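You operate a simulated robot arm through the tools that you are given. There is no shell and no other tool.

You run a simulated two-armed robot. Do the job below in one go: nothing can be reset, and whatever is moved stays where it is left.

## Task
Close up the pump drum, heater switch off first.
Fine: heat dial to OFF, spout aside, yellow lid and vent shut.

Only the result counts: the job must be done as asked and must still hold three seconds after the hand-in. Knocking over, shifting, dropping, spilling or breaking anything else fails it. A push-on lid holds only when it is set on centred and level and pressed home; a screw cap is set on level and turned clockwise until tight.

## Robot
Two 6-joint arms with two-finger parallel grippers on one trunk that stands fixed in place. Base frame: the origin is at the foot of the trunk, x ahead of it, y to its left, z up; the work surface is at about z = 860. Lengths are in mm, angles in degrees, forces in N, time in s.
The left shoulder is at [280, 185, 1155], the right one opposite. With the tool pointing down near the work surface each hand reaches from about 540 to 920 mm from the base axis, measured 20 degrees to its own side. Payload 1.57 kg a hand.
The TCP of each hand is the grasp point between the finger pads, 30 mm short of the fingertips. In the tool frame z runs along the fingers and y along their closing line. The gripper opens to 80 mm. The fingers are 17 mm wide and 12 mm thick; the gripper's body (40 by 82 mm) begins 80 mm behind the TCP.
Orientation is told as [roll, pitch, yaw] about the base's x, y, z axes, in that order, counted from this pose: with the fingers straight down and closing along the base's y, the tool's x points along the base's -x, its y along +y and its z along -z.

## Interface
- The arms move only by the tool jog_arm. It takes "left_rows", "right_rows" or both (then of equal length, played together; a hand with none holds still); each is a list of rows, each an object of numbers (a shift or turn left out is 0, a gripper value left out holds the last): "x", "y", "z": the shift along the base's x, y, z in mm; "ax", "ay", "az": the turn, a rotation vector about the base's x, y, z in degrees. In form: [{"x": .., "y": .., "z": .., "ax": .., "ay": .., "az": ..}, ...]. A call has 1 to 20 rows; each row is the pose to reach, as a shift and turn from the pose commanded when the call began. "left_grip" and "right_grip" are, for a hand that has rows, the closure, from 0 (fully open) to 1 (shut), set as the call begins (left out, the last holds). Each row takes 0.2 s and may step no farther than 50 mm and 8.6 degrees from the row before; otherwise, or with a gripper value out of range, the whole call is refused. Where a pose cannot be reached the arm comes as near as it can. A force on the tool above 40 N (or 10 N above the force at the start of the call, whichever is more), or a blocked arm, ends the call early, and 0.2 s more pass. Each finger travels about 153 mm/s and halts on what it meets, pressing with about 28 N; the grip force reading is that of the motor and also rises with nothing between the fingers. The clock runs only during rows and for 0.2 s after the last one: add rows that repeat a pose to give the fingers time. The reply holds the time, the measured pose of the TCP, the force on the tool along the base axes, the opening and the grip force, in the units named above and with some noise, with the torque about the TCP (base axes, N m) and any sound that the robot's microphone picked up, and new pictures: "views" is both (left out), scene, wrist or none (wrist: the cameras of the hands that moved).
- Cameras (640 x 400 px; columns grow to the right, rows downward): "scene" is now at [241.8, -0.6, 1598.4]; the picture's right is [-0.02, -1.00, 0.00], its down [-0.71, 0.01, -0.70] and it looks along [0.70, -0.01, -0.71] (base axes); focal length 268 px, centre (320, 200). "left" rides on the left gripper at [72, 7, -122] in its tool frame; the picture's right is [-0.09, 1.00, 0.00], its down [-0.84, -0.08, -0.54] and it looks along [-0.54, -0.05, 0.84] (tool axes); focal length 238 px, centre (320, 200). "right" rides on the right gripper at [72, -7, -122] in its tool frame; the picture's right is [0.09, 1.00, 0.00], its down [-0.84, 0.08, -0.54] and it looks along [-0.54, 0.05, 0.84] (tool axes); focal length 238 px, centre (320, 200). There is no depth. A picture from a camera that has moved, and an enlarged one, comes with that camera's place and axes in the base frame and with its lens.
- move_column(by): slides the trunk up (or, below 0, down) by that many mm; the arms and the scene camera ride with it, the base frame stays. It gives what a move gives, with no picture.
- aim_head(pan, tilt): turns the head with the scene camera to pan (to the left, within 86 degrees either way) and tilt (down, from -29 to 69), counted from straight ahead of the robot. It gives what a move gives, and a new picture of the scene camera.
- enlarge(camera, box): a new picture of the part [left, top, right, bottom] of that camera's present view, enlarged. No time passes.
- finish_job(): hands the job in; it is judged then, once.

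Places have to be worked out from the pictures, the camera data and where the tool is seen. Open the grippers and draw the arms clear of the work before you hand the job in, unless the task says otherwise.

The tools are called after "Emit:" as a command line: name --argument value ..., lists and objects as JSON in quotes. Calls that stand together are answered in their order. jog_arm: Moves the arms, as the interface text tells. Its arguments: {"type":"object","properties":{"left_rows":{"type":"array"},"left_grip":{"type":"number"},"right_rows":{"type":"array"},"right_grip":{"type":"number"},"views":{"type":"string","enum":["both","scene","wrist","none"]}},"required":[]} The other tools are called the same way: move_column (by) slides the trunk up or down; aim_head (pan, tilt) turns the head that bears the scene camera; enlarge (camera, box) takes an enlarged picture of a part of a camera's view; finish_job () hands the job in.

At the start:

```text
time_s: 0.0
left_tool_pos: [570.5, 215.5, 1401.3]
left_tool_rot: [0.0, 0.0, 0.1]
left_contact_force: [1.1, 0.4, 0.3]
left_wrist_torque: [0.01, 0.01, -0.01]
left_gripper_width: 79.8
left_grip_force: 0.0
right_tool_pos: [574.3, -211.7, 1342.2]
right_tool_rot: [0.0, 0.0, 0.1]
right_contact_force: [1.7, 0.4, -0.6]
right_wrist_torque: [-0.02, -0.01, 0.01]
right_gripper_width: 79.7
right_grip_force: 0.0
trunk travel left (down, up): [-850.0, 140.0]
head pan, tilt: [-1.1, 45.2]
```

scene: 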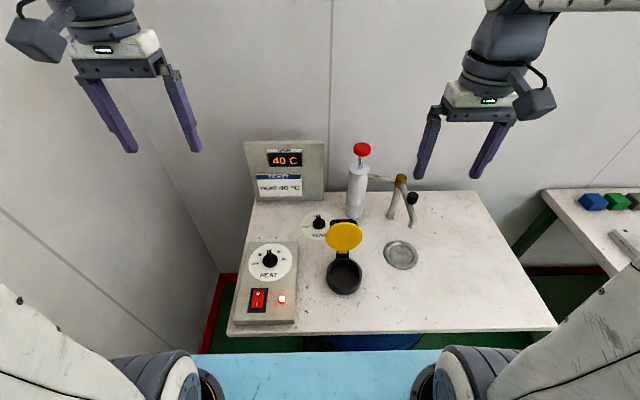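
right: 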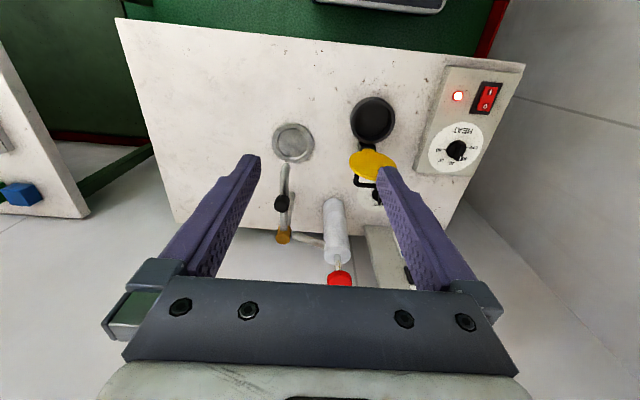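
left: 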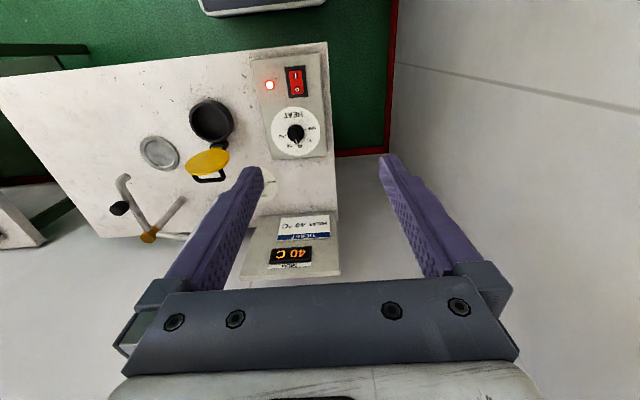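

I start by looking closer at the drum top, the control panel and the labels before moving anything.

Emit:
enlarge --camera "scene" --box '[220, 220, 320, 330]'

Emit:
enlarge --camera "scene" --box '[300, 130, 440, 300]'

Emit:
enlarge --camera "scene" --box '[235, 130, 345, 245]'

Emit:
enlarge --camera "left" --box '[80, 40, 340, 280]'

Emit:
enlarge --camera "right" --box '[240, 60, 540, 300]'

```text
3.64 times, centred on (270, 275) of scene
camera zoom: at [241.8, -0.6, 1598.4], right [-0.02, -1.0, 0.0], down [-0.71, 0.01, -0.7], along [0.7, -0.01, -0.71], focal length 976 px, centre (502, -73)
```

zoom: 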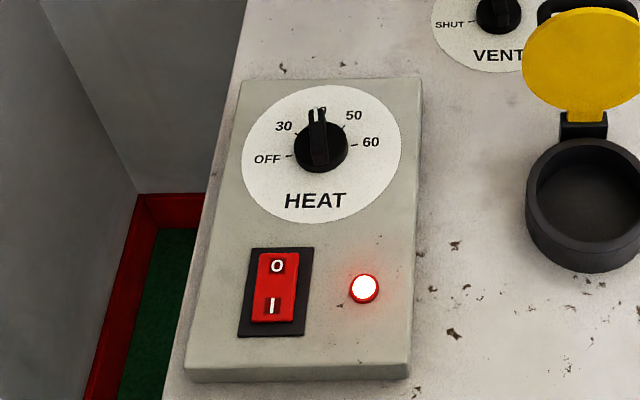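

```text
2.35 times, centred on (370, 215) of scene
camera zoom: at [241.8, -0.6, 1598.4], right [-0.02, -1.0, 0.0], down [-0.71, 0.01, -0.7], along [0.7, -0.01, -0.71], focal length 632 px, centre (202, 165)
```

zoom: 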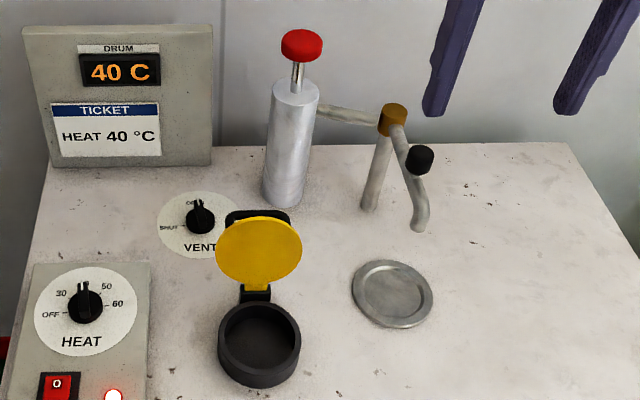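

```text
3.48 times, centred on (290, 188) of scene
camera zoom: at [241.8, -0.6, 1598.4], right [-0.02, -1.0, 0.0], down [-0.71, 0.01, -0.7], along [0.7, -0.01, -0.71], focal length 934 px, centre (424, 244)
```

zoom: 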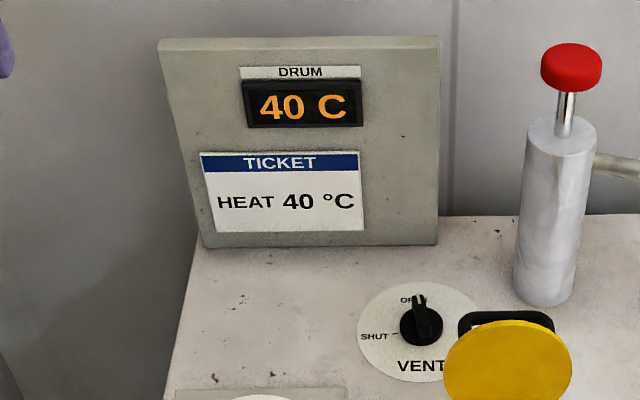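

```text
1.67 times, centred on (210, 160) of left
camera zoom: at [497.2, 223.1, 1525.2], right [0.09, 1.0, 0.0], down [0.84, -0.08, 0.54], along [0.54, -0.05, -0.84], focal length 397 px, centre (503, 267)
```

zoom: 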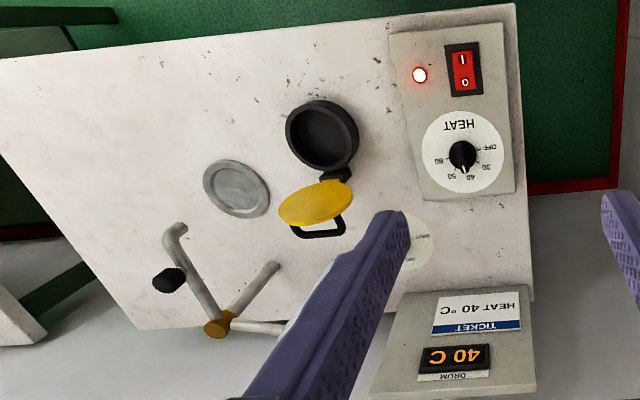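

```text
1.67 times, centred on (390, 180) of right
camera zoom: at [500.7, -219.6, 1464.1], right [-0.09, 1.0, 0.0], down [0.84, 0.08, 0.54], along [0.54, 0.05, -0.84], focal length 397 px, centre (203, 233)
```

zoom: 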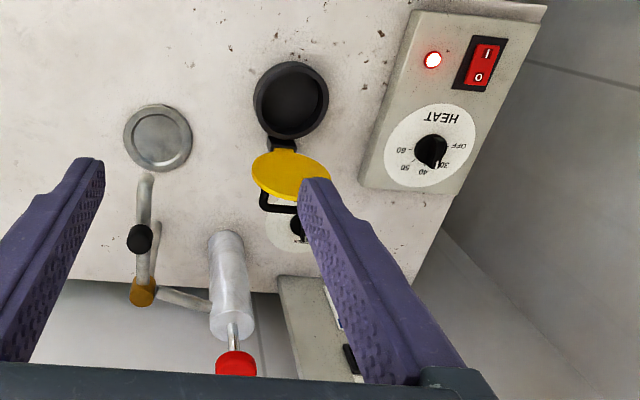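

The enlargements are true zooms, so I look even closer at the dials, the switch, the lid with its hinge, and the spout.

Emit:
enlarge --camera "scene" --box '[240, 240, 300, 278]'

Emit:
enlarge --camera "scene" --box '[238, 282, 298, 320]'

Emit:
enlarge --camera "scene" --box '[296, 205, 376, 300]'

Emit:
enlarge --camera "scene" --box '[375, 165, 435, 280]'

Emit:
enlarge --camera "left" --box '[170, 90, 260, 190]'

Emit:
enlarge --camera "left" --box '[255, 60, 335, 160]'

Emit:
enlarge --camera "right" --box '[330, 90, 430, 210]'

Emit:
enlarge --camera "right" --box '[240, 110, 360, 290]'

```text
10.53 times, centred on (270, 259) of scene
camera zoom: at [241.8, -0.6, 1598.4], right [-0.02, -1.0, 0.0], down [-0.71, 0.01, -0.7], along [0.7, -0.01, -0.71], focal length 2826 px, centre (846, -421)
```

zoom: 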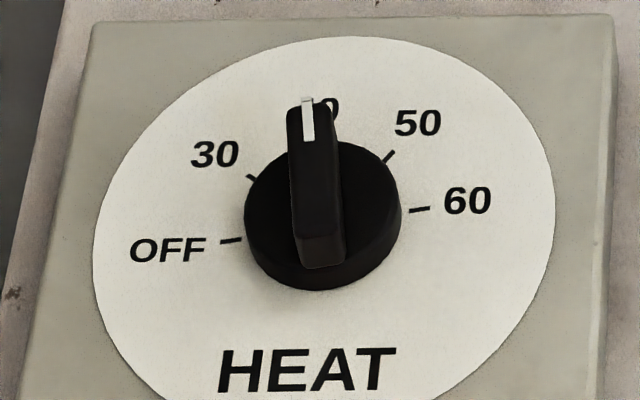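

```text
10.53 times, centred on (268, 301) of scene
camera zoom: at [241.8, -0.6, 1598.4], right [-0.02, -1.0, 0.0], down [-0.71, 0.01, -0.7], along [0.7, -0.01, -0.71], focal length 2826 px, centre (867, -863)
```

zoom: 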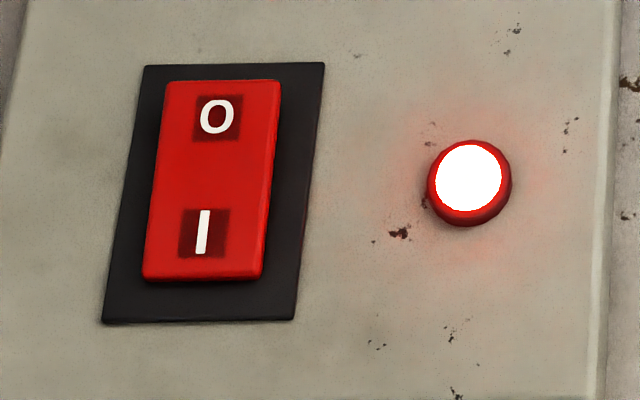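

```text
4.21 times, centred on (336, 252) of scene
camera zoom: at [241.8, -0.6, 1598.4], right [-0.02, -1.0, 0.0], down [-0.71, 0.01, -0.7], along [0.7, -0.01, -0.71], focal length 1130 px, centre (253, -21)
```

zoom: 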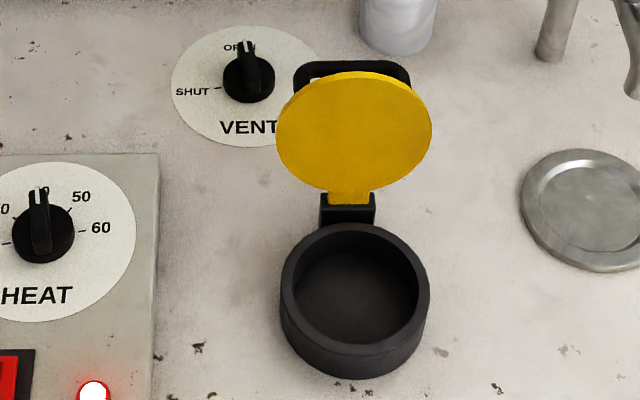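

```text
3.48 times, centred on (405, 222) of scene
camera zoom: at [241.8, -0.6, 1598.4], right [-0.02, -1.0, 0.0], down [-0.71, 0.01, -0.7], along [0.7, -0.01, -0.71], focal length 934 px, centre (24, 122)
```

zoom: 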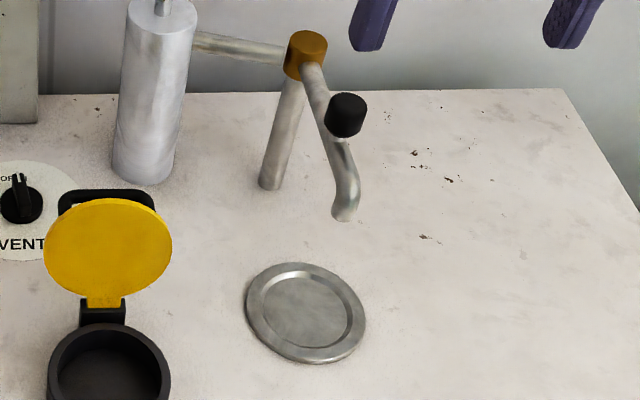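

```text
4.00 times, centred on (215, 140) of left
camera zoom: at [497.2, 223.1, 1525.2], right [0.09, 1.0, 0.0], down [0.84, -0.08, 0.54], along [0.54, -0.05, -0.84], focal length 953 px, centre (740, 440)
```

zoom: 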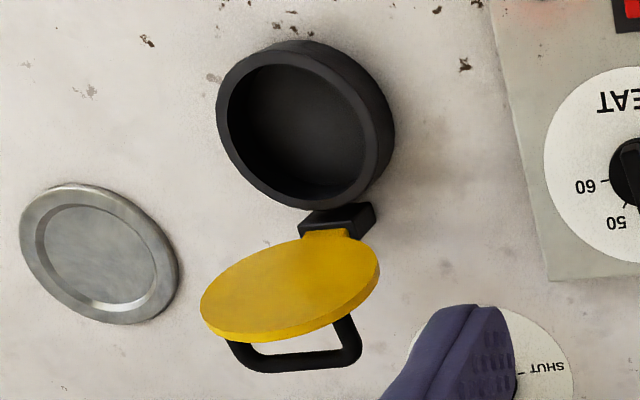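

```text
4.00 times, centred on (295, 110) of left
camera zoom: at [497.2, 223.1, 1525.2], right [0.09, 1.0, 0.0], down [0.84, -0.08, 0.54], along [0.54, -0.05, -0.84], focal length 953 px, centre (420, 560)
```

zoom: 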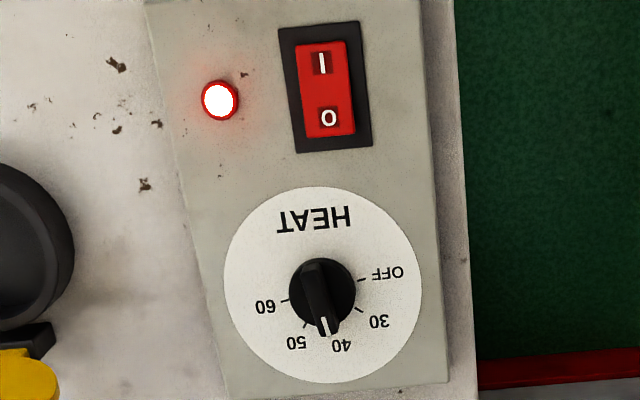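

```text
3.33 times, centred on (380, 150) of right
camera zoom: at [500.7, -219.6, 1464.1], right [-0.09, 1.0, 0.0], down [0.84, 0.08, 0.54], along [0.54, 0.05, -0.84], focal length 794 px, centre (120, 367)
```

zoom: 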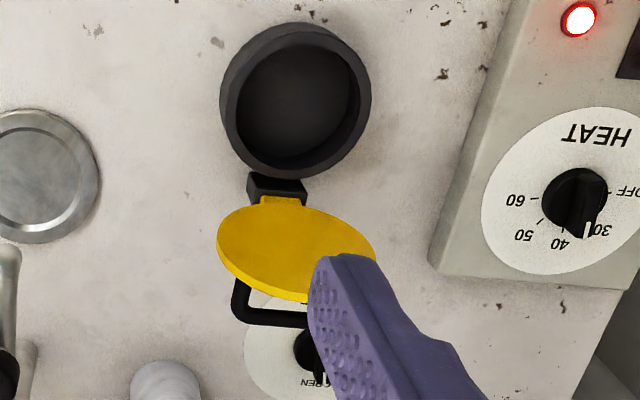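

```text
2.22 times, centred on (300, 200) of right
camera zoom: at [500.7, -219.6, 1464.1], right [-0.09, 1.0, 0.0], down [0.84, 0.08, 0.54], along [0.54, 0.05, -0.84], focal length 530 px, centre (364, 200)
```

zoom: 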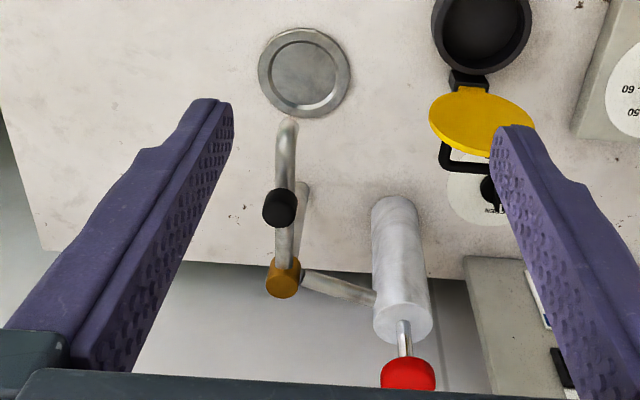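

Triangulating the scene and left views puts the parts about here:

| Part | Position (x, y, z) |
|---|---|
| Heat dial | (686, 142, 887) |
| Rocker "0" end | (582, 162, 888) |
| Lid ring | (637, -77, 896) |
| Lid hinge | (696, -71, 908) |
| Vent dial | (840, -5) |
| Spout knob | (776, -271, 1059) |
| Spout pivot | (882, -269) |

The heater switch comes first, so I close the left gripper and lower it above the rocker's "0" end, stopping well clear.

Emit:
jog_arm --left_rows '[{"x": 1.3, "y": -5.9, "z": -44.4}, {"x": 2.6, "y": -11.8, "z": -88.8}, {"x": 3.9, "y": -17.7, "z": -133.2}, {"x": 5.2, "y": -23.6, "z": -177.6}, {"x": 6.5, "y": -29.5, "z": -222}, {"x": 7.8, "y": -35.4, "z": -266.4}, {"x": 9.1, "y": -41.3, "z": -310.8}, {"x": 10.4, "y": -47.2, "z": -355.2}, {"x": 11.5, "y": -53, "z": -400}, {"x": 11.5, "y": -53, "z": -400}]' --left_grip 1

```text
time_s: 2.2
left_tool_pos: [584.2, 165.7, 1002.7]
left_tool_rot: [-0.1, 0.1, 0.1]
left_contact_force: [0.0, 0.0, -0.2]
left_wrist_torque: [-0.03, 0.03, -0.01]
left_gripper_width: 0.1
left_grip_force: 21.7
right_tool_pos: [572.8, -211.6, 1342.8]
right_tool_rot: [0.0, 0.1, 0.0]
right_contact_force: [-0.1, 0.4, -0.1]
right_wrist_torque: [0.0, 0.01, 0.0]
right_gripper_width: 80.0
right_grip_force: 0.1
trunk travel left (down, up): [-850.0, 140.0]
head pan, tilt: [-1.1, 45.2]
camera scene: at [242.1, -0.7, 1598.4], right [-0.02, -1.0, 0.0], down [-0.71, 0.01, -0.7], along [0.7, -0.01, -0.71], focal length 268 px, centre (320, 200)
camera left: at [511.6, 172.3, 1125.5], right [0.09, 1.0, 0.0], down [0.84, -0.08, 0.54], along [0.54, -0.05, -0.84], focal length 238 px, centre (320, 200)
```

scene: 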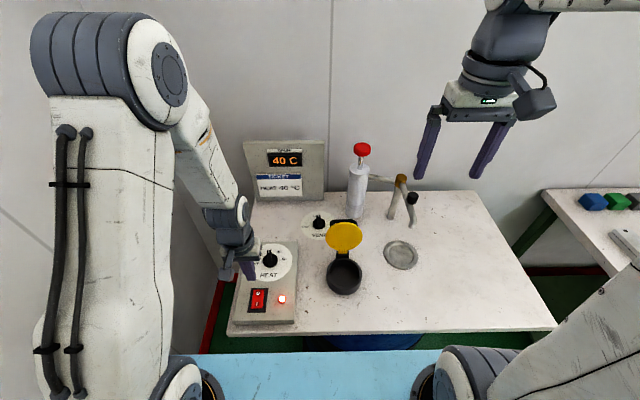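
left: 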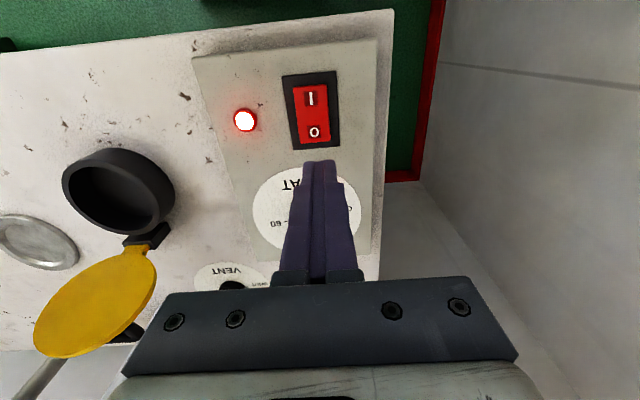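

The tip sits at about (584, 166) and the "0" mark at about (583, 160). I shift over it and lower slowly to press the "0" end.

Emit:
jog_arm --left_rows '[{"x": 2, "y": -6, "z": -35}, {"x": 2, "y": -6, "z": -68}, {"x": 2, "y": -6, "z": -74}, {"x": 2, "y": -6, "z": -78}, {"x": 2, "y": -6, "z": -82}]' --views "both"

```text
time_s: 3.2
left_tool_pos: [584.6, 158.7, 928.4]
left_tool_rot: [-0.1, -0.2, 0.0]
left_contact_force: [-4.9, 2.8, 27.4]
left_wrist_torque: [0.07, 0.39, 0.04]
left_gripper_width: 0.0
left_grip_force: 21.1
right_tool_pos: [571.8, -211.4, 1343.6]
right_tool_rot: [0.0, -0.1, 0.0]
right_contact_force: [0.2, 0.4, 0.5]
right_wrist_torque: [0.02, -0.03, 0.0]
right_gripper_width: 80.0
right_grip_force: 0.0
trunk travel left (down, up): [-850.0, 140.0]
head pan, tilt: [-1.1, 45.2]
heard: click
stopped in row 4 (left hand): the force on the tool passed its limit at 48 N (the readings are from after the stop); the commanded pose is now the measured one
camera scene: at [240.4, -0.8, 1599.1], right [-0.02, -1.0, 0.0], down [-0.71, 0.01, -0.71], along [0.7, -0.01, -0.71], focal length 268 px, centre (320, 200)
camera left: at [511.9, 166.3, 1051.6], right [0.09, 1.0, 0.0], down [0.83, -0.08, 0.55], along [0.54, -0.05, -0.84], focal length 238 px, centre (320, 200)
```

scene: 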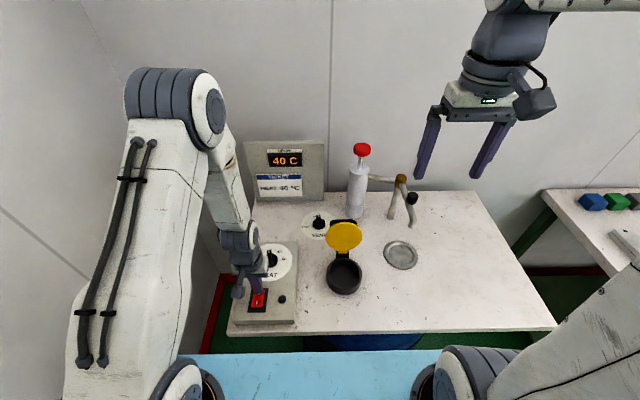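
left: 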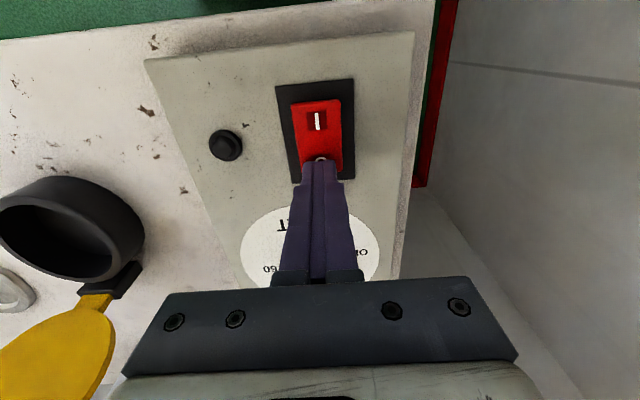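

The switch clicked and the lamp went out. I raise the hand, open it and move over the heat dial for a look.

Emit:
jog_arm --left_rows '[{"z": 40}, {"x": 10, "y": -2, "z": 75}, {"x": 50, "y": -9, "z": 80}, {"x": 90, "y": -15, "z": 80}, {"x": 101, "y": -17, "z": 80}, {"x": 101, "y": -17, "z": 80}]' --left_grip 0

Emit:
enlarge --camera "left" --box '[200, 40, 440, 190]'

Emit:
enlarge --camera "scene" --box '[220, 220, 320, 330]'

```text
time_s: 4.6
left_tool_pos: [688.8, 142.1, 1005.0]
left_tool_rot: [0.0, -0.2, 0.0]
left_contact_force: [-0.1, -0.1, 0.1]
left_wrist_torque: [0.02, 0.03, 0.01]
left_gripper_width: 80.2
left_grip_force: 0.0
right_tool_pos: [572.1, -212.9, 1344.2]
right_tool_rot: [0.0, -0.1, 0.0]
right_contact_force: [0.1, 0.4, -0.1]
right_wrist_torque: [-0.01, 0.05, 0.04]
right_gripper_width: 79.7
right_grip_force: 0.1
trunk travel left (down, up): [-850.0, 140.0]
head pan, tilt: [-1.1, 45.2]
camera scene: at [241.7, -0.6, 1598.4], right [-0.02, -1.0, 0.0], down [-0.71, 0.01, -0.7], along [0.7, -0.01, -0.71], focal length 268 px, centre (320, 200)
camera left: at [615.7, 148.9, 1128.4], right [0.09, 1.0, 0.0], down [0.83, -0.08, 0.55], along [0.54, -0.05, -0.84], focal length 238 px, centre (320, 200)
```

scene: 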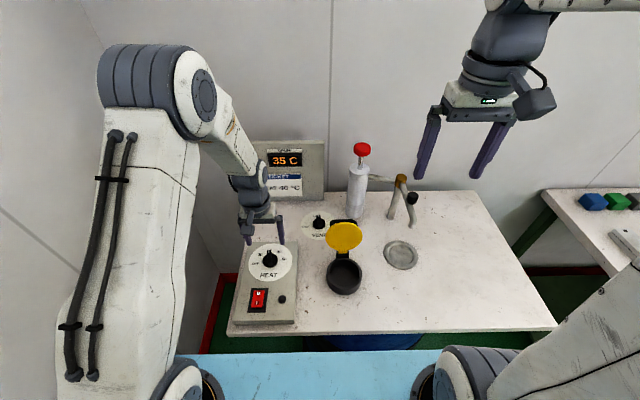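
left: 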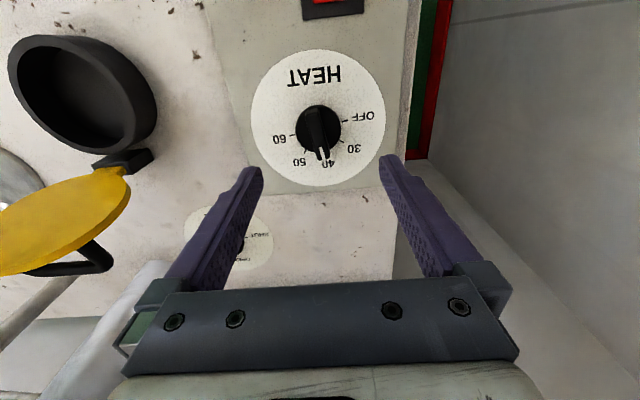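

```text
2.67 times, centred on (320, 115) of left
camera zoom: at [615.7, 148.9, 1128.4], right [0.09, 1.0, 0.0], down [0.83, -0.08, 0.55], along [0.54, -0.05, -0.84], focal length 636 px, centre (320, 427)
```

zoom: 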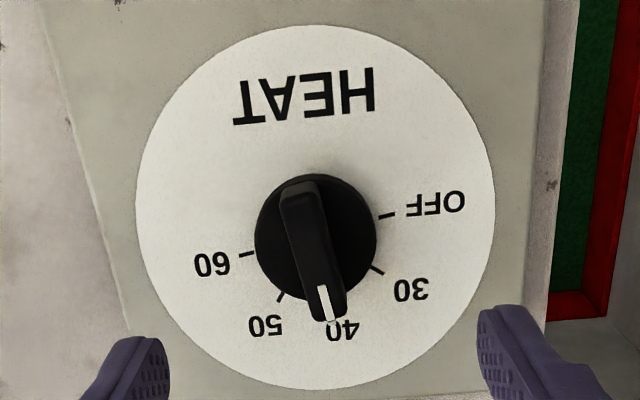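

```text
3.64 times, centred on (270, 275) of scene
camera zoom: at [241.7, -0.6, 1598.4], right [-0.02, -1.0, 0.0], down [-0.71, 0.01, -0.7], along [0.7, -0.01, -0.71], focal length 976 px, centre (502, -73)
```

zoom: 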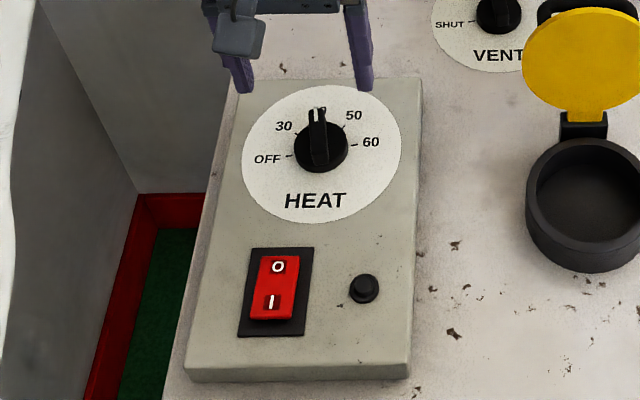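

The lamp stays out and the pointer is still at 40, its ridge running about 8° off x. The knob centre is about (687, 140.5). I turn the hand 8°, set a part opening to straddle the ridge, and lower most of the way.

Emit:
jog_arm --left_rows '[{"x": -1.5, "y": -1.5, "z": -5, "az": 8}, {"x": -1.5, "y": -1.5, "z": -40, "az": 8}, {"x": -1.5, "y": -1.5, "z": -60, "az": 8}, {"x": -1.5, "y": -1.5, "z": -70, "az": 8}, {"x": -1.5, "y": -1.5, "z": -74, "az": 8}]' --left_grip 0.62

Emit:
enlarge --camera "left" --box '[240, 80, 400, 200]'

Emit:
enlarge --camera "scene" --box '[240, 230, 310, 280]'

```text
time_s: 5.8
left_tool_pos: [686.5, 140.2, 932.1]
left_tool_rot: [0.0, -0.3, 8.0]
left_contact_force: [-1.2, -0.3, 3.1]
left_wrist_torque: [0.03, 0.03, -0.01]
left_gripper_width: 30.3
left_grip_force: 0.0
right_tool_pos: [573.2, -212.1, 1343.1]
right_tool_rot: [-0.1, -0.1, 0.0]
right_contact_force: [-0.8, 0.7, 0.0]
right_wrist_torque: [-0.02, 0.01, -0.01]
right_gripper_width: 80.0
right_grip_force: 0.0
trunk travel left (down, up): [-850.0, 140.0]
head pan, tilt: [-1.1, 45.2]
camera scene: at [241.6, -0.7, 1598.5], right [-0.02, -1.0, 0.0], down [-0.71, 0.01, -0.7], along [0.7, -0.01, -0.71], focal length 268 px, centre (320, 200)
camera left: at [612.7, 137.3, 1055.0], right [-0.05, 1.0, 0.0], down [0.84, 0.04, 0.55], along [0.55, 0.03, -0.84], focal length 238 px, centre (320, 200)
```

scene: 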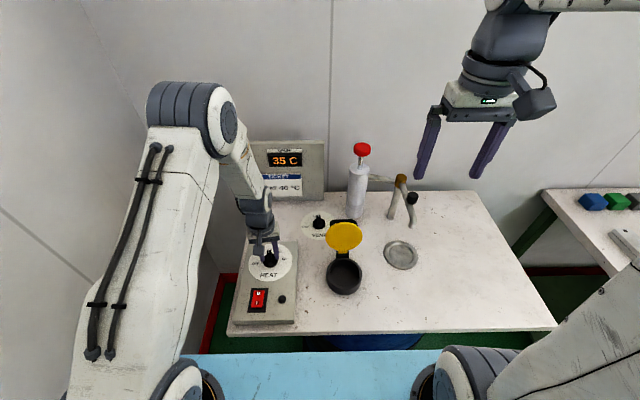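
left: 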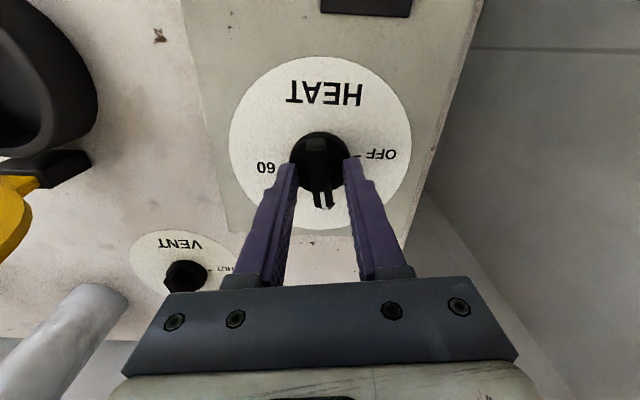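

```text
3.33 times, centred on (320, 140) of left
camera zoom: at [612.7, 137.3, 1055.0], right [-0.05, 1.0, 0.0], down [0.84, 0.04, 0.55], along [0.55, 0.03, -0.84], focal length 794 px, centre (320, 400)
```

zoom: 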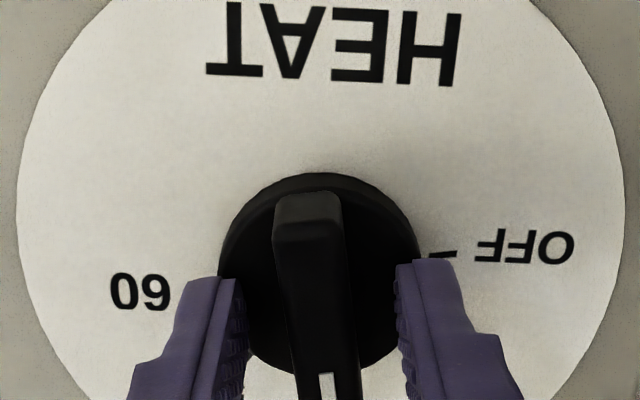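

```text
8.00 times, centred on (275, 255) of scene
camera zoom: at [241.6, -0.7, 1598.5], right [-0.02, -1.0, 0.0], down [-0.71, 0.01, -0.7], along [0.7, -0.01, -0.71], focal length 2148 px, centre (680, -240)
```

zoom: 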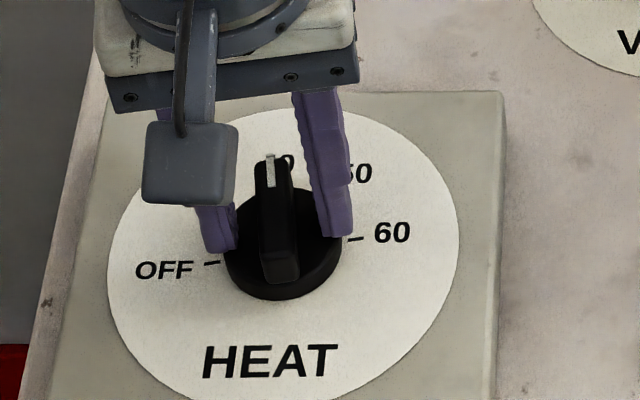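

The fingers straddle the ridge, with a slight upward force that may be first contact with the knob skirt. I probe 3 mm lower to confirm before gripping.

Emit:
jog_arm --left_rows '[{"z": -1}, {"z": -2}, {"z": -3}, {"z": -3}]' --views "none"

```text
time_s: 6.8
left_tool_pos: [685.8, 138.9, 931.6]
left_tool_rot: [-0.1, -0.5, 8.1]
left_contact_force: [3.2, 2.1, 30.2]
left_wrist_torque: [0.61, 0.15, 0.02]
left_gripper_width: 32.3
left_grip_force: 1.5
right_tool_pos: [570.8, -211.5, 1344.4]
right_tool_rot: [0.0, 0.0, 0.0]
right_contact_force: [-0.6, -0.7, 0.6]
right_wrist_torque: [-0.03, 0.02, 0.01]
right_gripper_width: 79.9
right_grip_force: 0.1
trunk travel left (down, up): [-850.0, 140.0]
head pan, tilt: [-1.1, 45.2]
```

Contact with the skirt is confirmed at tip z of about 901. I raise slightly and close on the ridge.

Emit:
jog_arm --left_rows '[{"z": 5}, {"z": 5}]' --views "none"

Emit:
jog_arm --left_rows '[{"z": 0}, {"z": 0}, {"z": 0}]' --left_grip 1 --views "both"

Emit:
enlarge --camera "left" --box '[240, 80, 400, 200]'

```text
time_s: 7.4
left_tool_pos: [683.9, 140.5, 932.8]
left_tool_rot: [0.0, -0.1, 8.0]
left_contact_force: [0.4, -0.6, -0.2]
left_wrist_torque: [0.0, 0.03, 0.03]
left_gripper_width: 30.3
left_grip_force: 0.0
right_tool_pos: [571.6, -212.4, 1342.2]
right_tool_rot: [-0.1, 0.0, 0.0]
right_contact_force: [0.0, -0.3, 0.2]
right_wrist_torque: [0.0, 0.03, -0.01]
right_gripper_width: 80.0
right_grip_force: 0.1
trunk travel left (down, up): [-850.0, 140.0]
head pan, tilt: [-1.1, 45.2]
```

```text
time_s: 8.2
left_tool_pos: [682.6, 140.5, 933.2]
left_tool_rot: [0.0, 0.0, 8.0]
left_contact_force: [-4.6, 2.1, -8.7]
left_wrist_torque: [0.02, -0.26, 0.05]
left_gripper_width: 13.2
left_grip_force: 29.4
right_tool_pos: [574.5, -212.6, 1343.1]
right_tool_rot: [0.1, -0.1, 0.0]
right_contact_force: [-0.2, 0.1, 1.0]
right_wrist_torque: [0.01, -0.01, -0.03]
right_gripper_width: 80.0
right_grip_force: 0.0
trunk travel left (down, up): [-850.0, 140.0]
head pan, tilt: [-1.1, 45.2]
camera scene: at [241.9, -0.4, 1598.3], right [-0.02, -1.0, 0.0], down [-0.71, 0.01, -0.7], along [0.7, -0.01, -0.71], focal length 268 px, centre (320, 200)
camera left: at [611.0, 137.2, 1057.0], right [-0.05, 1.0, 0.0], down [0.84, 0.04, 0.54], along [0.54, 0.03, -0.84], focal length 238 px, centre (320, 200)
```

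scene: 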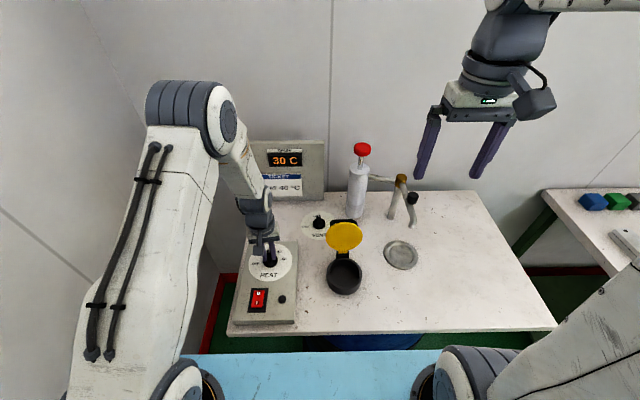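
left: 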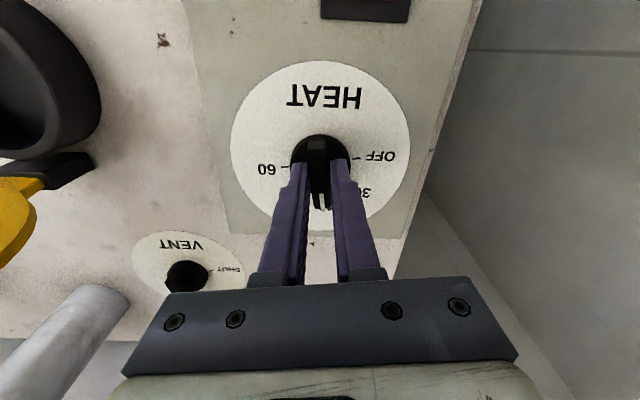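

```text
3.33 times, centred on (320, 140) of left
camera zoom: at [611.0, 137.2, 1057.0], right [-0.05, 1.0, 0.0], down [0.84, 0.04, 0.54], along [0.54, 0.03, -0.84], focal length 794 px, centre (320, 400)
```

zoom: 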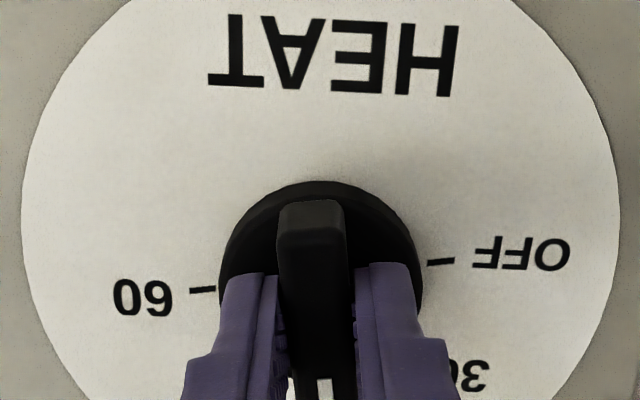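

The ridge is gripped at 13.2 mm wide and the TCP is close to the knob axis. I turn it 48° counter-clockwise first and check forces.

Emit:
jog_arm --left_rows '[{"az": 8}, {"az": 16}, {"az": 24}, {"az": 32}, {"az": 40}, {"az": 48}]' --views "both"

Emit:
enlarge --camera "scene" --box '[240, 230, 310, 280]'

```text
time_s: 9.6
left_tool_pos: [684.8, 138.8, 931.3]
left_tool_rot: [0.2, -0.2, 56.1]
left_contact_force: [-12.5, -12.3, -17.5]
left_wrist_torque: [-0.86, 0.29, -0.04]
left_gripper_width: 12.6
left_grip_force: 29.8
right_tool_pos: [573.2, -213.7, 1343.1]
right_tool_rot: [0.0, 0.0, 0.1]
right_contact_force: [-0.2, 1.4, -1.4]
right_wrist_torque: [0.0, 0.0, -0.02]
right_gripper_width: 80.0
right_grip_force: 0.1
trunk travel left (down, up): [-850.0, 140.0]
head pan, tilt: [-1.1, 45.2]
camera scene: at [241.9, -1.3, 1598.3], right [-0.02, -1.0, 0.0], down [-0.71, 0.01, -0.7], along [0.7, -0.01, -0.71], focal length 268 px, centre (320, 200)
camera left: at [638.3, 83.5, 1056.9], right [-0.78, 0.63, 0.0], down [0.53, 0.65, 0.54], along [0.34, 0.42, -0.84], focal length 238 px, centre (320, 200)
```

scene: 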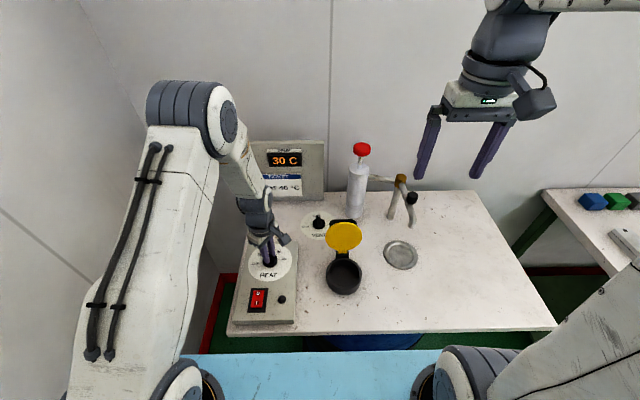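
left: 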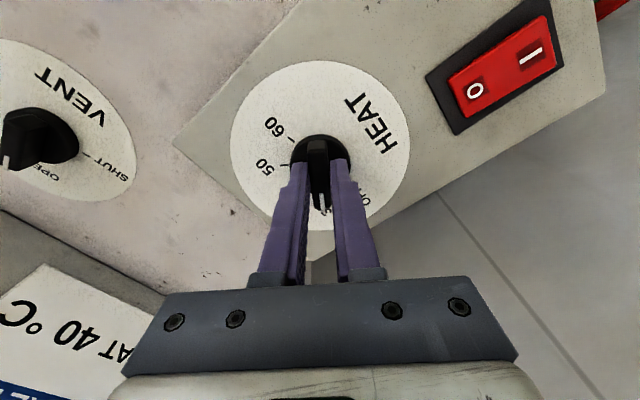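

```text
8.00 times, centred on (275, 255) of scene
camera zoom: at [241.9, -1.3, 1598.3], right [-0.02, -1.0, 0.0], down [-0.71, 0.01, -0.7], along [0.7, -0.01, -0.71], focal length 2148 px, centre (680, -240)
```

zoom: 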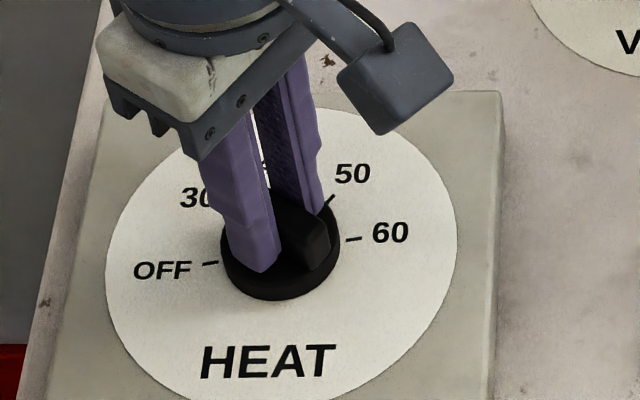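

The knob follows the hand, now about 56° from x, with some side load from a small centre offset. I relieve that by about 1.5 mm while turning on to OFF at about 99°.

Emit:
jog_arm --left_rows '[{"x": -1, "y": -1, "z": -1.5}, {"x": -1, "y": -1.5, "z": -1.5, "az": 8}, {"x": -1, "y": -1.5, "z": -1.5, "az": 16}, {"x": -1, "y": -2, "z": -1.5, "az": 24}, {"x": -0.5, "y": -2, "z": -1.5, "az": 32}, {"x": -0.5, "y": -2, "z": -1.5, "az": 38}, {"x": -0.5, "y": -2, "z": -1.5, "az": 42}]' --views "both"

Emit:
enlarge --camera "scene" --box '[240, 230, 310, 280]'

Emit:
enlarge --camera "left" --box '[220, 40, 420, 240]'

```text
time_s: 11.2
left_tool_pos: [685.0, 137.6, 933.9]
left_tool_rot: [-0.2, -0.3, 98.1]
left_contact_force: [-4.9, 20.7, 17.1]
left_wrist_torque: [0.97, 0.38, 0.05]
left_gripper_width: 13.0
left_grip_force: 29.6
right_tool_pos: [571.9, -211.9, 1343.4]
right_tool_rot: [0.0, -0.1, 0.0]
right_contact_force: [0.0, -0.6, 0.1]
right_wrist_torque: [-0.03, 0.0, 0.0]
right_gripper_width: 79.9
right_grip_force: 0.1
trunk travel left (down, up): [-850.0, 140.0]
head pan, tilt: [-1.1, 45.2]
camera scene: at [240.8, 0.5, 1598.7], right [-0.02, -1.0, 0.0], down [-0.71, 0.01, -0.7], along [0.7, -0.01, -0.71], focal length 268 px, centre (320, 200)
camera left: at [687.7, 67.2, 1056.8], right [-1.0, -0.05, 0.0], down [-0.04, 0.84, 0.54], along [-0.02, 0.54, -0.84], focal length 238 px, centre (320, 200)
```

scene: 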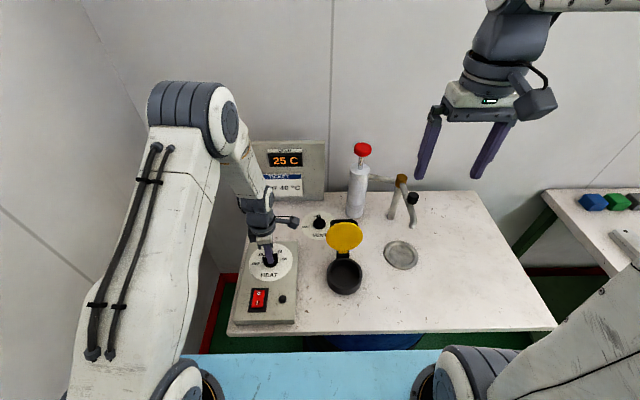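
left: 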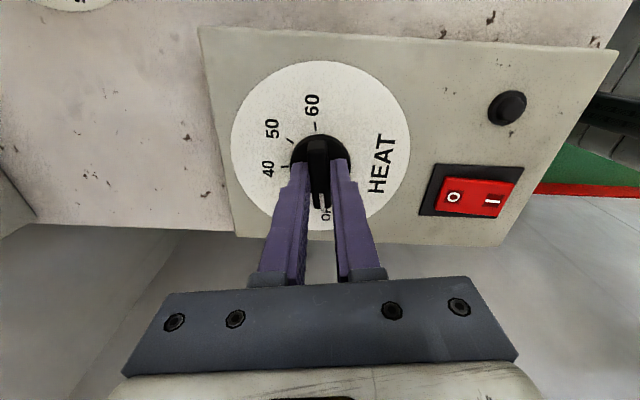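

```text
8.00 times, centred on (275, 255) of scene
camera zoom: at [240.8, 0.5, 1598.7], right [-0.02, -1.0, 0.0], down [-0.71, 0.01, -0.7], along [0.7, -0.01, -0.71], focal length 2148 px, centre (680, -240)
```

zoom: 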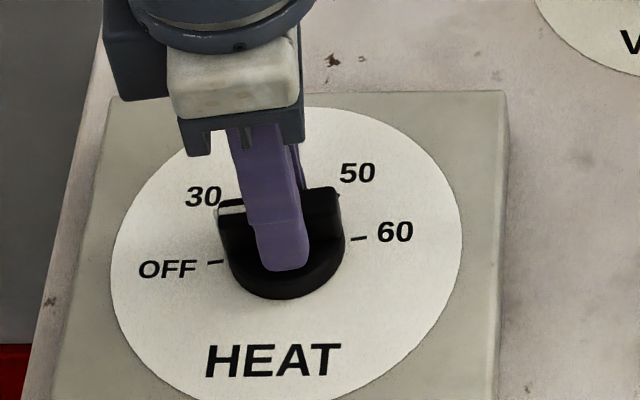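

```text
2.00 times, centred on (320, 140) of left
camera zoom: at [687.7, 67.2, 1056.8], right [-1.0, -0.05, 0.0], down [-0.04, 0.84, 0.54], along [-0.02, 0.54, -0.84], focal length 477 px, centre (320, 320)
```

zoom: 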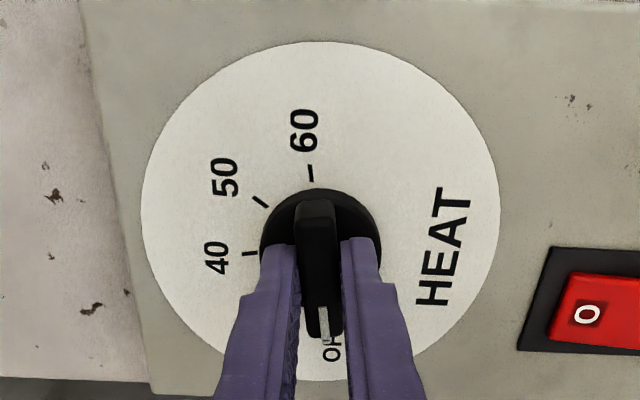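

The pointer is near OFF, at about 98°. I relieve the side load, open the fingers and lift to check the pointer against the OFF tick.

Emit:
jog_arm --left_rows '[{"y": 1.5, "z": 1.5}, {"y": 2, "z": 2}]' --views "none"

Emit:
jog_arm --left_rows '[{"z": 0}, {"z": 0}, {"z": 30}, {"z": 70}, {"z": 70}]' --left_grip 0.4 --views "both"

Emit:
enlarge --camera "scene" --box '[240, 230, 310, 280]'

Emit:
enlarge --camera "left" --box '[220, 40, 420, 240]'

```text
time_s: 11.8
left_tool_pos: [686.0, 139.3, 932.6]
left_tool_rot: [0.0, -0.2, 98.0]
left_contact_force: [1.4, -0.5, -15.4]
left_wrist_torque: [-0.87, -0.37, 0.03]
left_gripper_width: 12.9
left_grip_force: 29.9
right_tool_pos: [573.4, -212.5, 1341.8]
right_tool_rot: [-0.1, 0.0, 0.0]
right_contact_force: [0.4, 0.1, -0.1]
right_wrist_torque: [0.01, -0.01, 0.01]
right_gripper_width: 79.7
right_grip_force: 0.0
trunk travel left (down, up): [-850.0, 140.0]
head pan, tilt: [-1.1, 45.2]
```

```text
time_s: 13.0
left_tool_pos: [682.9, 138.6, 1009.4]
left_tool_rot: [0.0, -0.2, 98.0]
left_contact_force: [0.0, 0.4, -0.2]
left_wrist_torque: [-0.03, -0.04, -0.03]
left_gripper_width: 48.0
left_grip_force: 0.0
right_tool_pos: [572.5, -212.7, 1342.5]
right_tool_rot: [0.0, 0.1, 0.0]
right_contact_force: [-0.6, 0.9, 0.0]
right_wrist_torque: [0.01, -0.06, 0.01]
right_gripper_width: 80.0
right_grip_force: 0.0
trunk travel left (down, up): [-850.0, 140.0]
head pan, tilt: [-1.1, 45.2]
camera scene: at [241.4, -0.6, 1598.5], right [-0.02, -1.0, 0.0], down [-0.71, 0.01, -0.7], along [0.7, -0.01, -0.71], focal length 268 px, centre (320, 200)
camera left: at [686.8, 65.9, 1132.3], right [-1.0, -0.05, 0.0], down [-0.04, 0.84, 0.55], along [-0.03, 0.54, -0.84], focal length 238 px, centre (320, 200)
```

scene: 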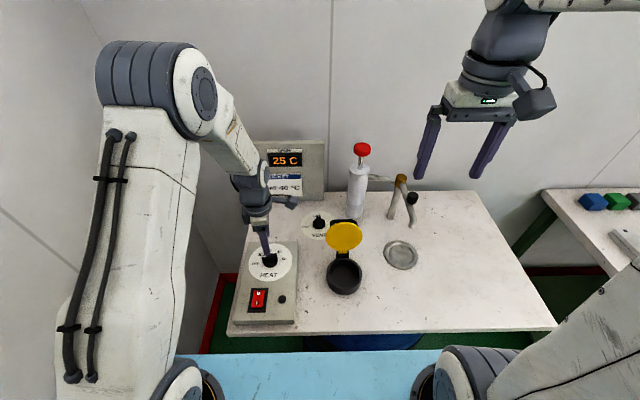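
left: 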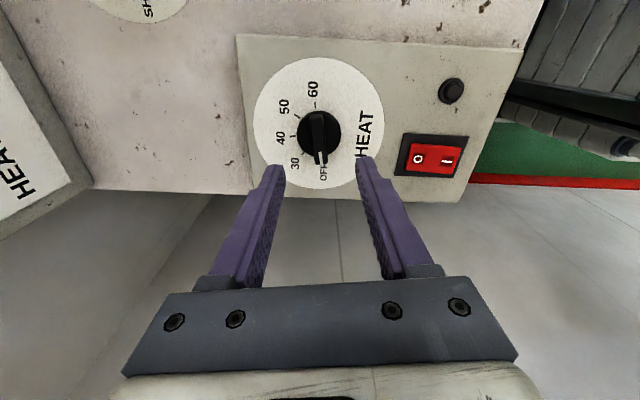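

```text
8.00 times, centred on (275, 255) of scene
camera zoom: at [241.4, -0.6, 1598.5], right [-0.02, -1.0, 0.0], down [-0.71, 0.01, -0.7], along [0.7, -0.01, -0.71], focal length 2148 px, centre (680, -240)
```

zoom: 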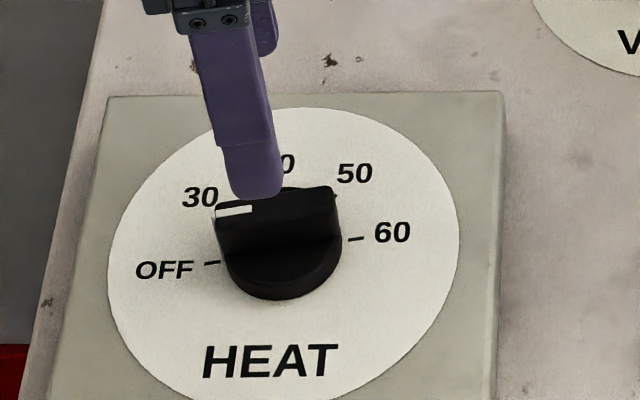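

```text
2.00 times, centred on (320, 140) of left
camera zoom: at [686.8, 65.9, 1132.3], right [-1.0, -0.05, 0.0], down [-0.04, 0.84, 0.55], along [-0.03, 0.54, -0.84], focal length 477 px, centre (320, 320)
```

zoom: 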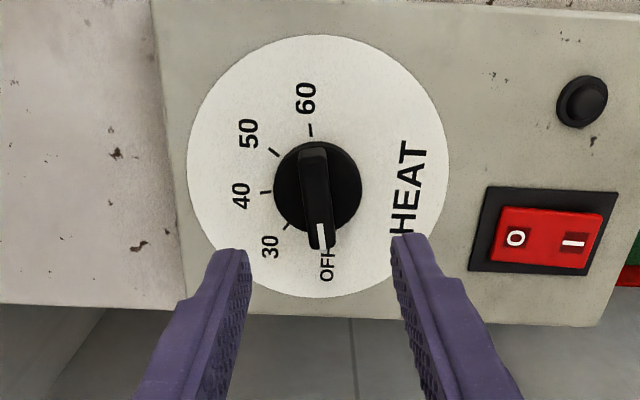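

The pointer looks nearly on OFF. I zoom further to compare its slope with the OFF–60 tick line.

Emit:
enlarge --camera "scene" --box '[254, 247, 288, 269]'

Emit:
enlarge --camera "left" --box '[280, 90, 360, 190]'

```text
16.00 times, centred on (271, 258) of scene
camera zoom: at [241.4, -0.6, 1598.5], right [-0.02, -1.0, 0.0], down [-0.71, 0.01, -0.7], along [0.7, -0.01, -0.71], focal length 4295 px, centre (1104, -728)
```

zoom: 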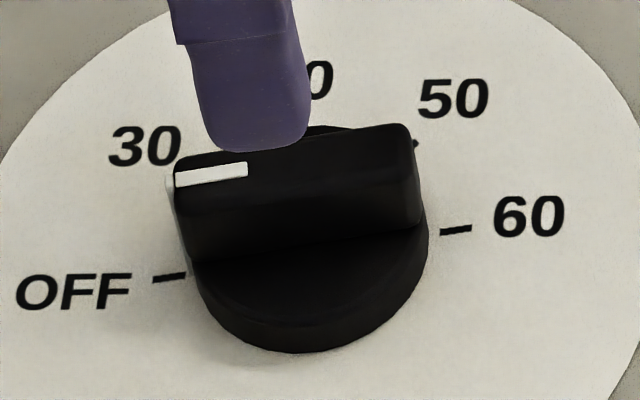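

```text
4.00 times, centred on (320, 140) of left
camera zoom: at [686.8, 65.9, 1132.3], right [-1.0, -0.05, 0.0], down [-0.04, 0.84, 0.55], along [-0.03, 0.54, -0.84], focal length 953 px, centre (320, 440)
```

zoom: 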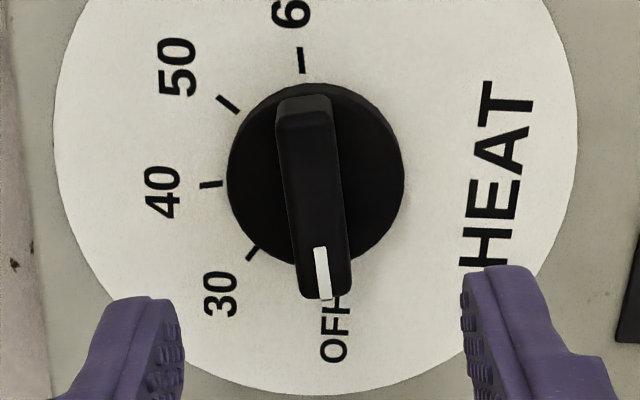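

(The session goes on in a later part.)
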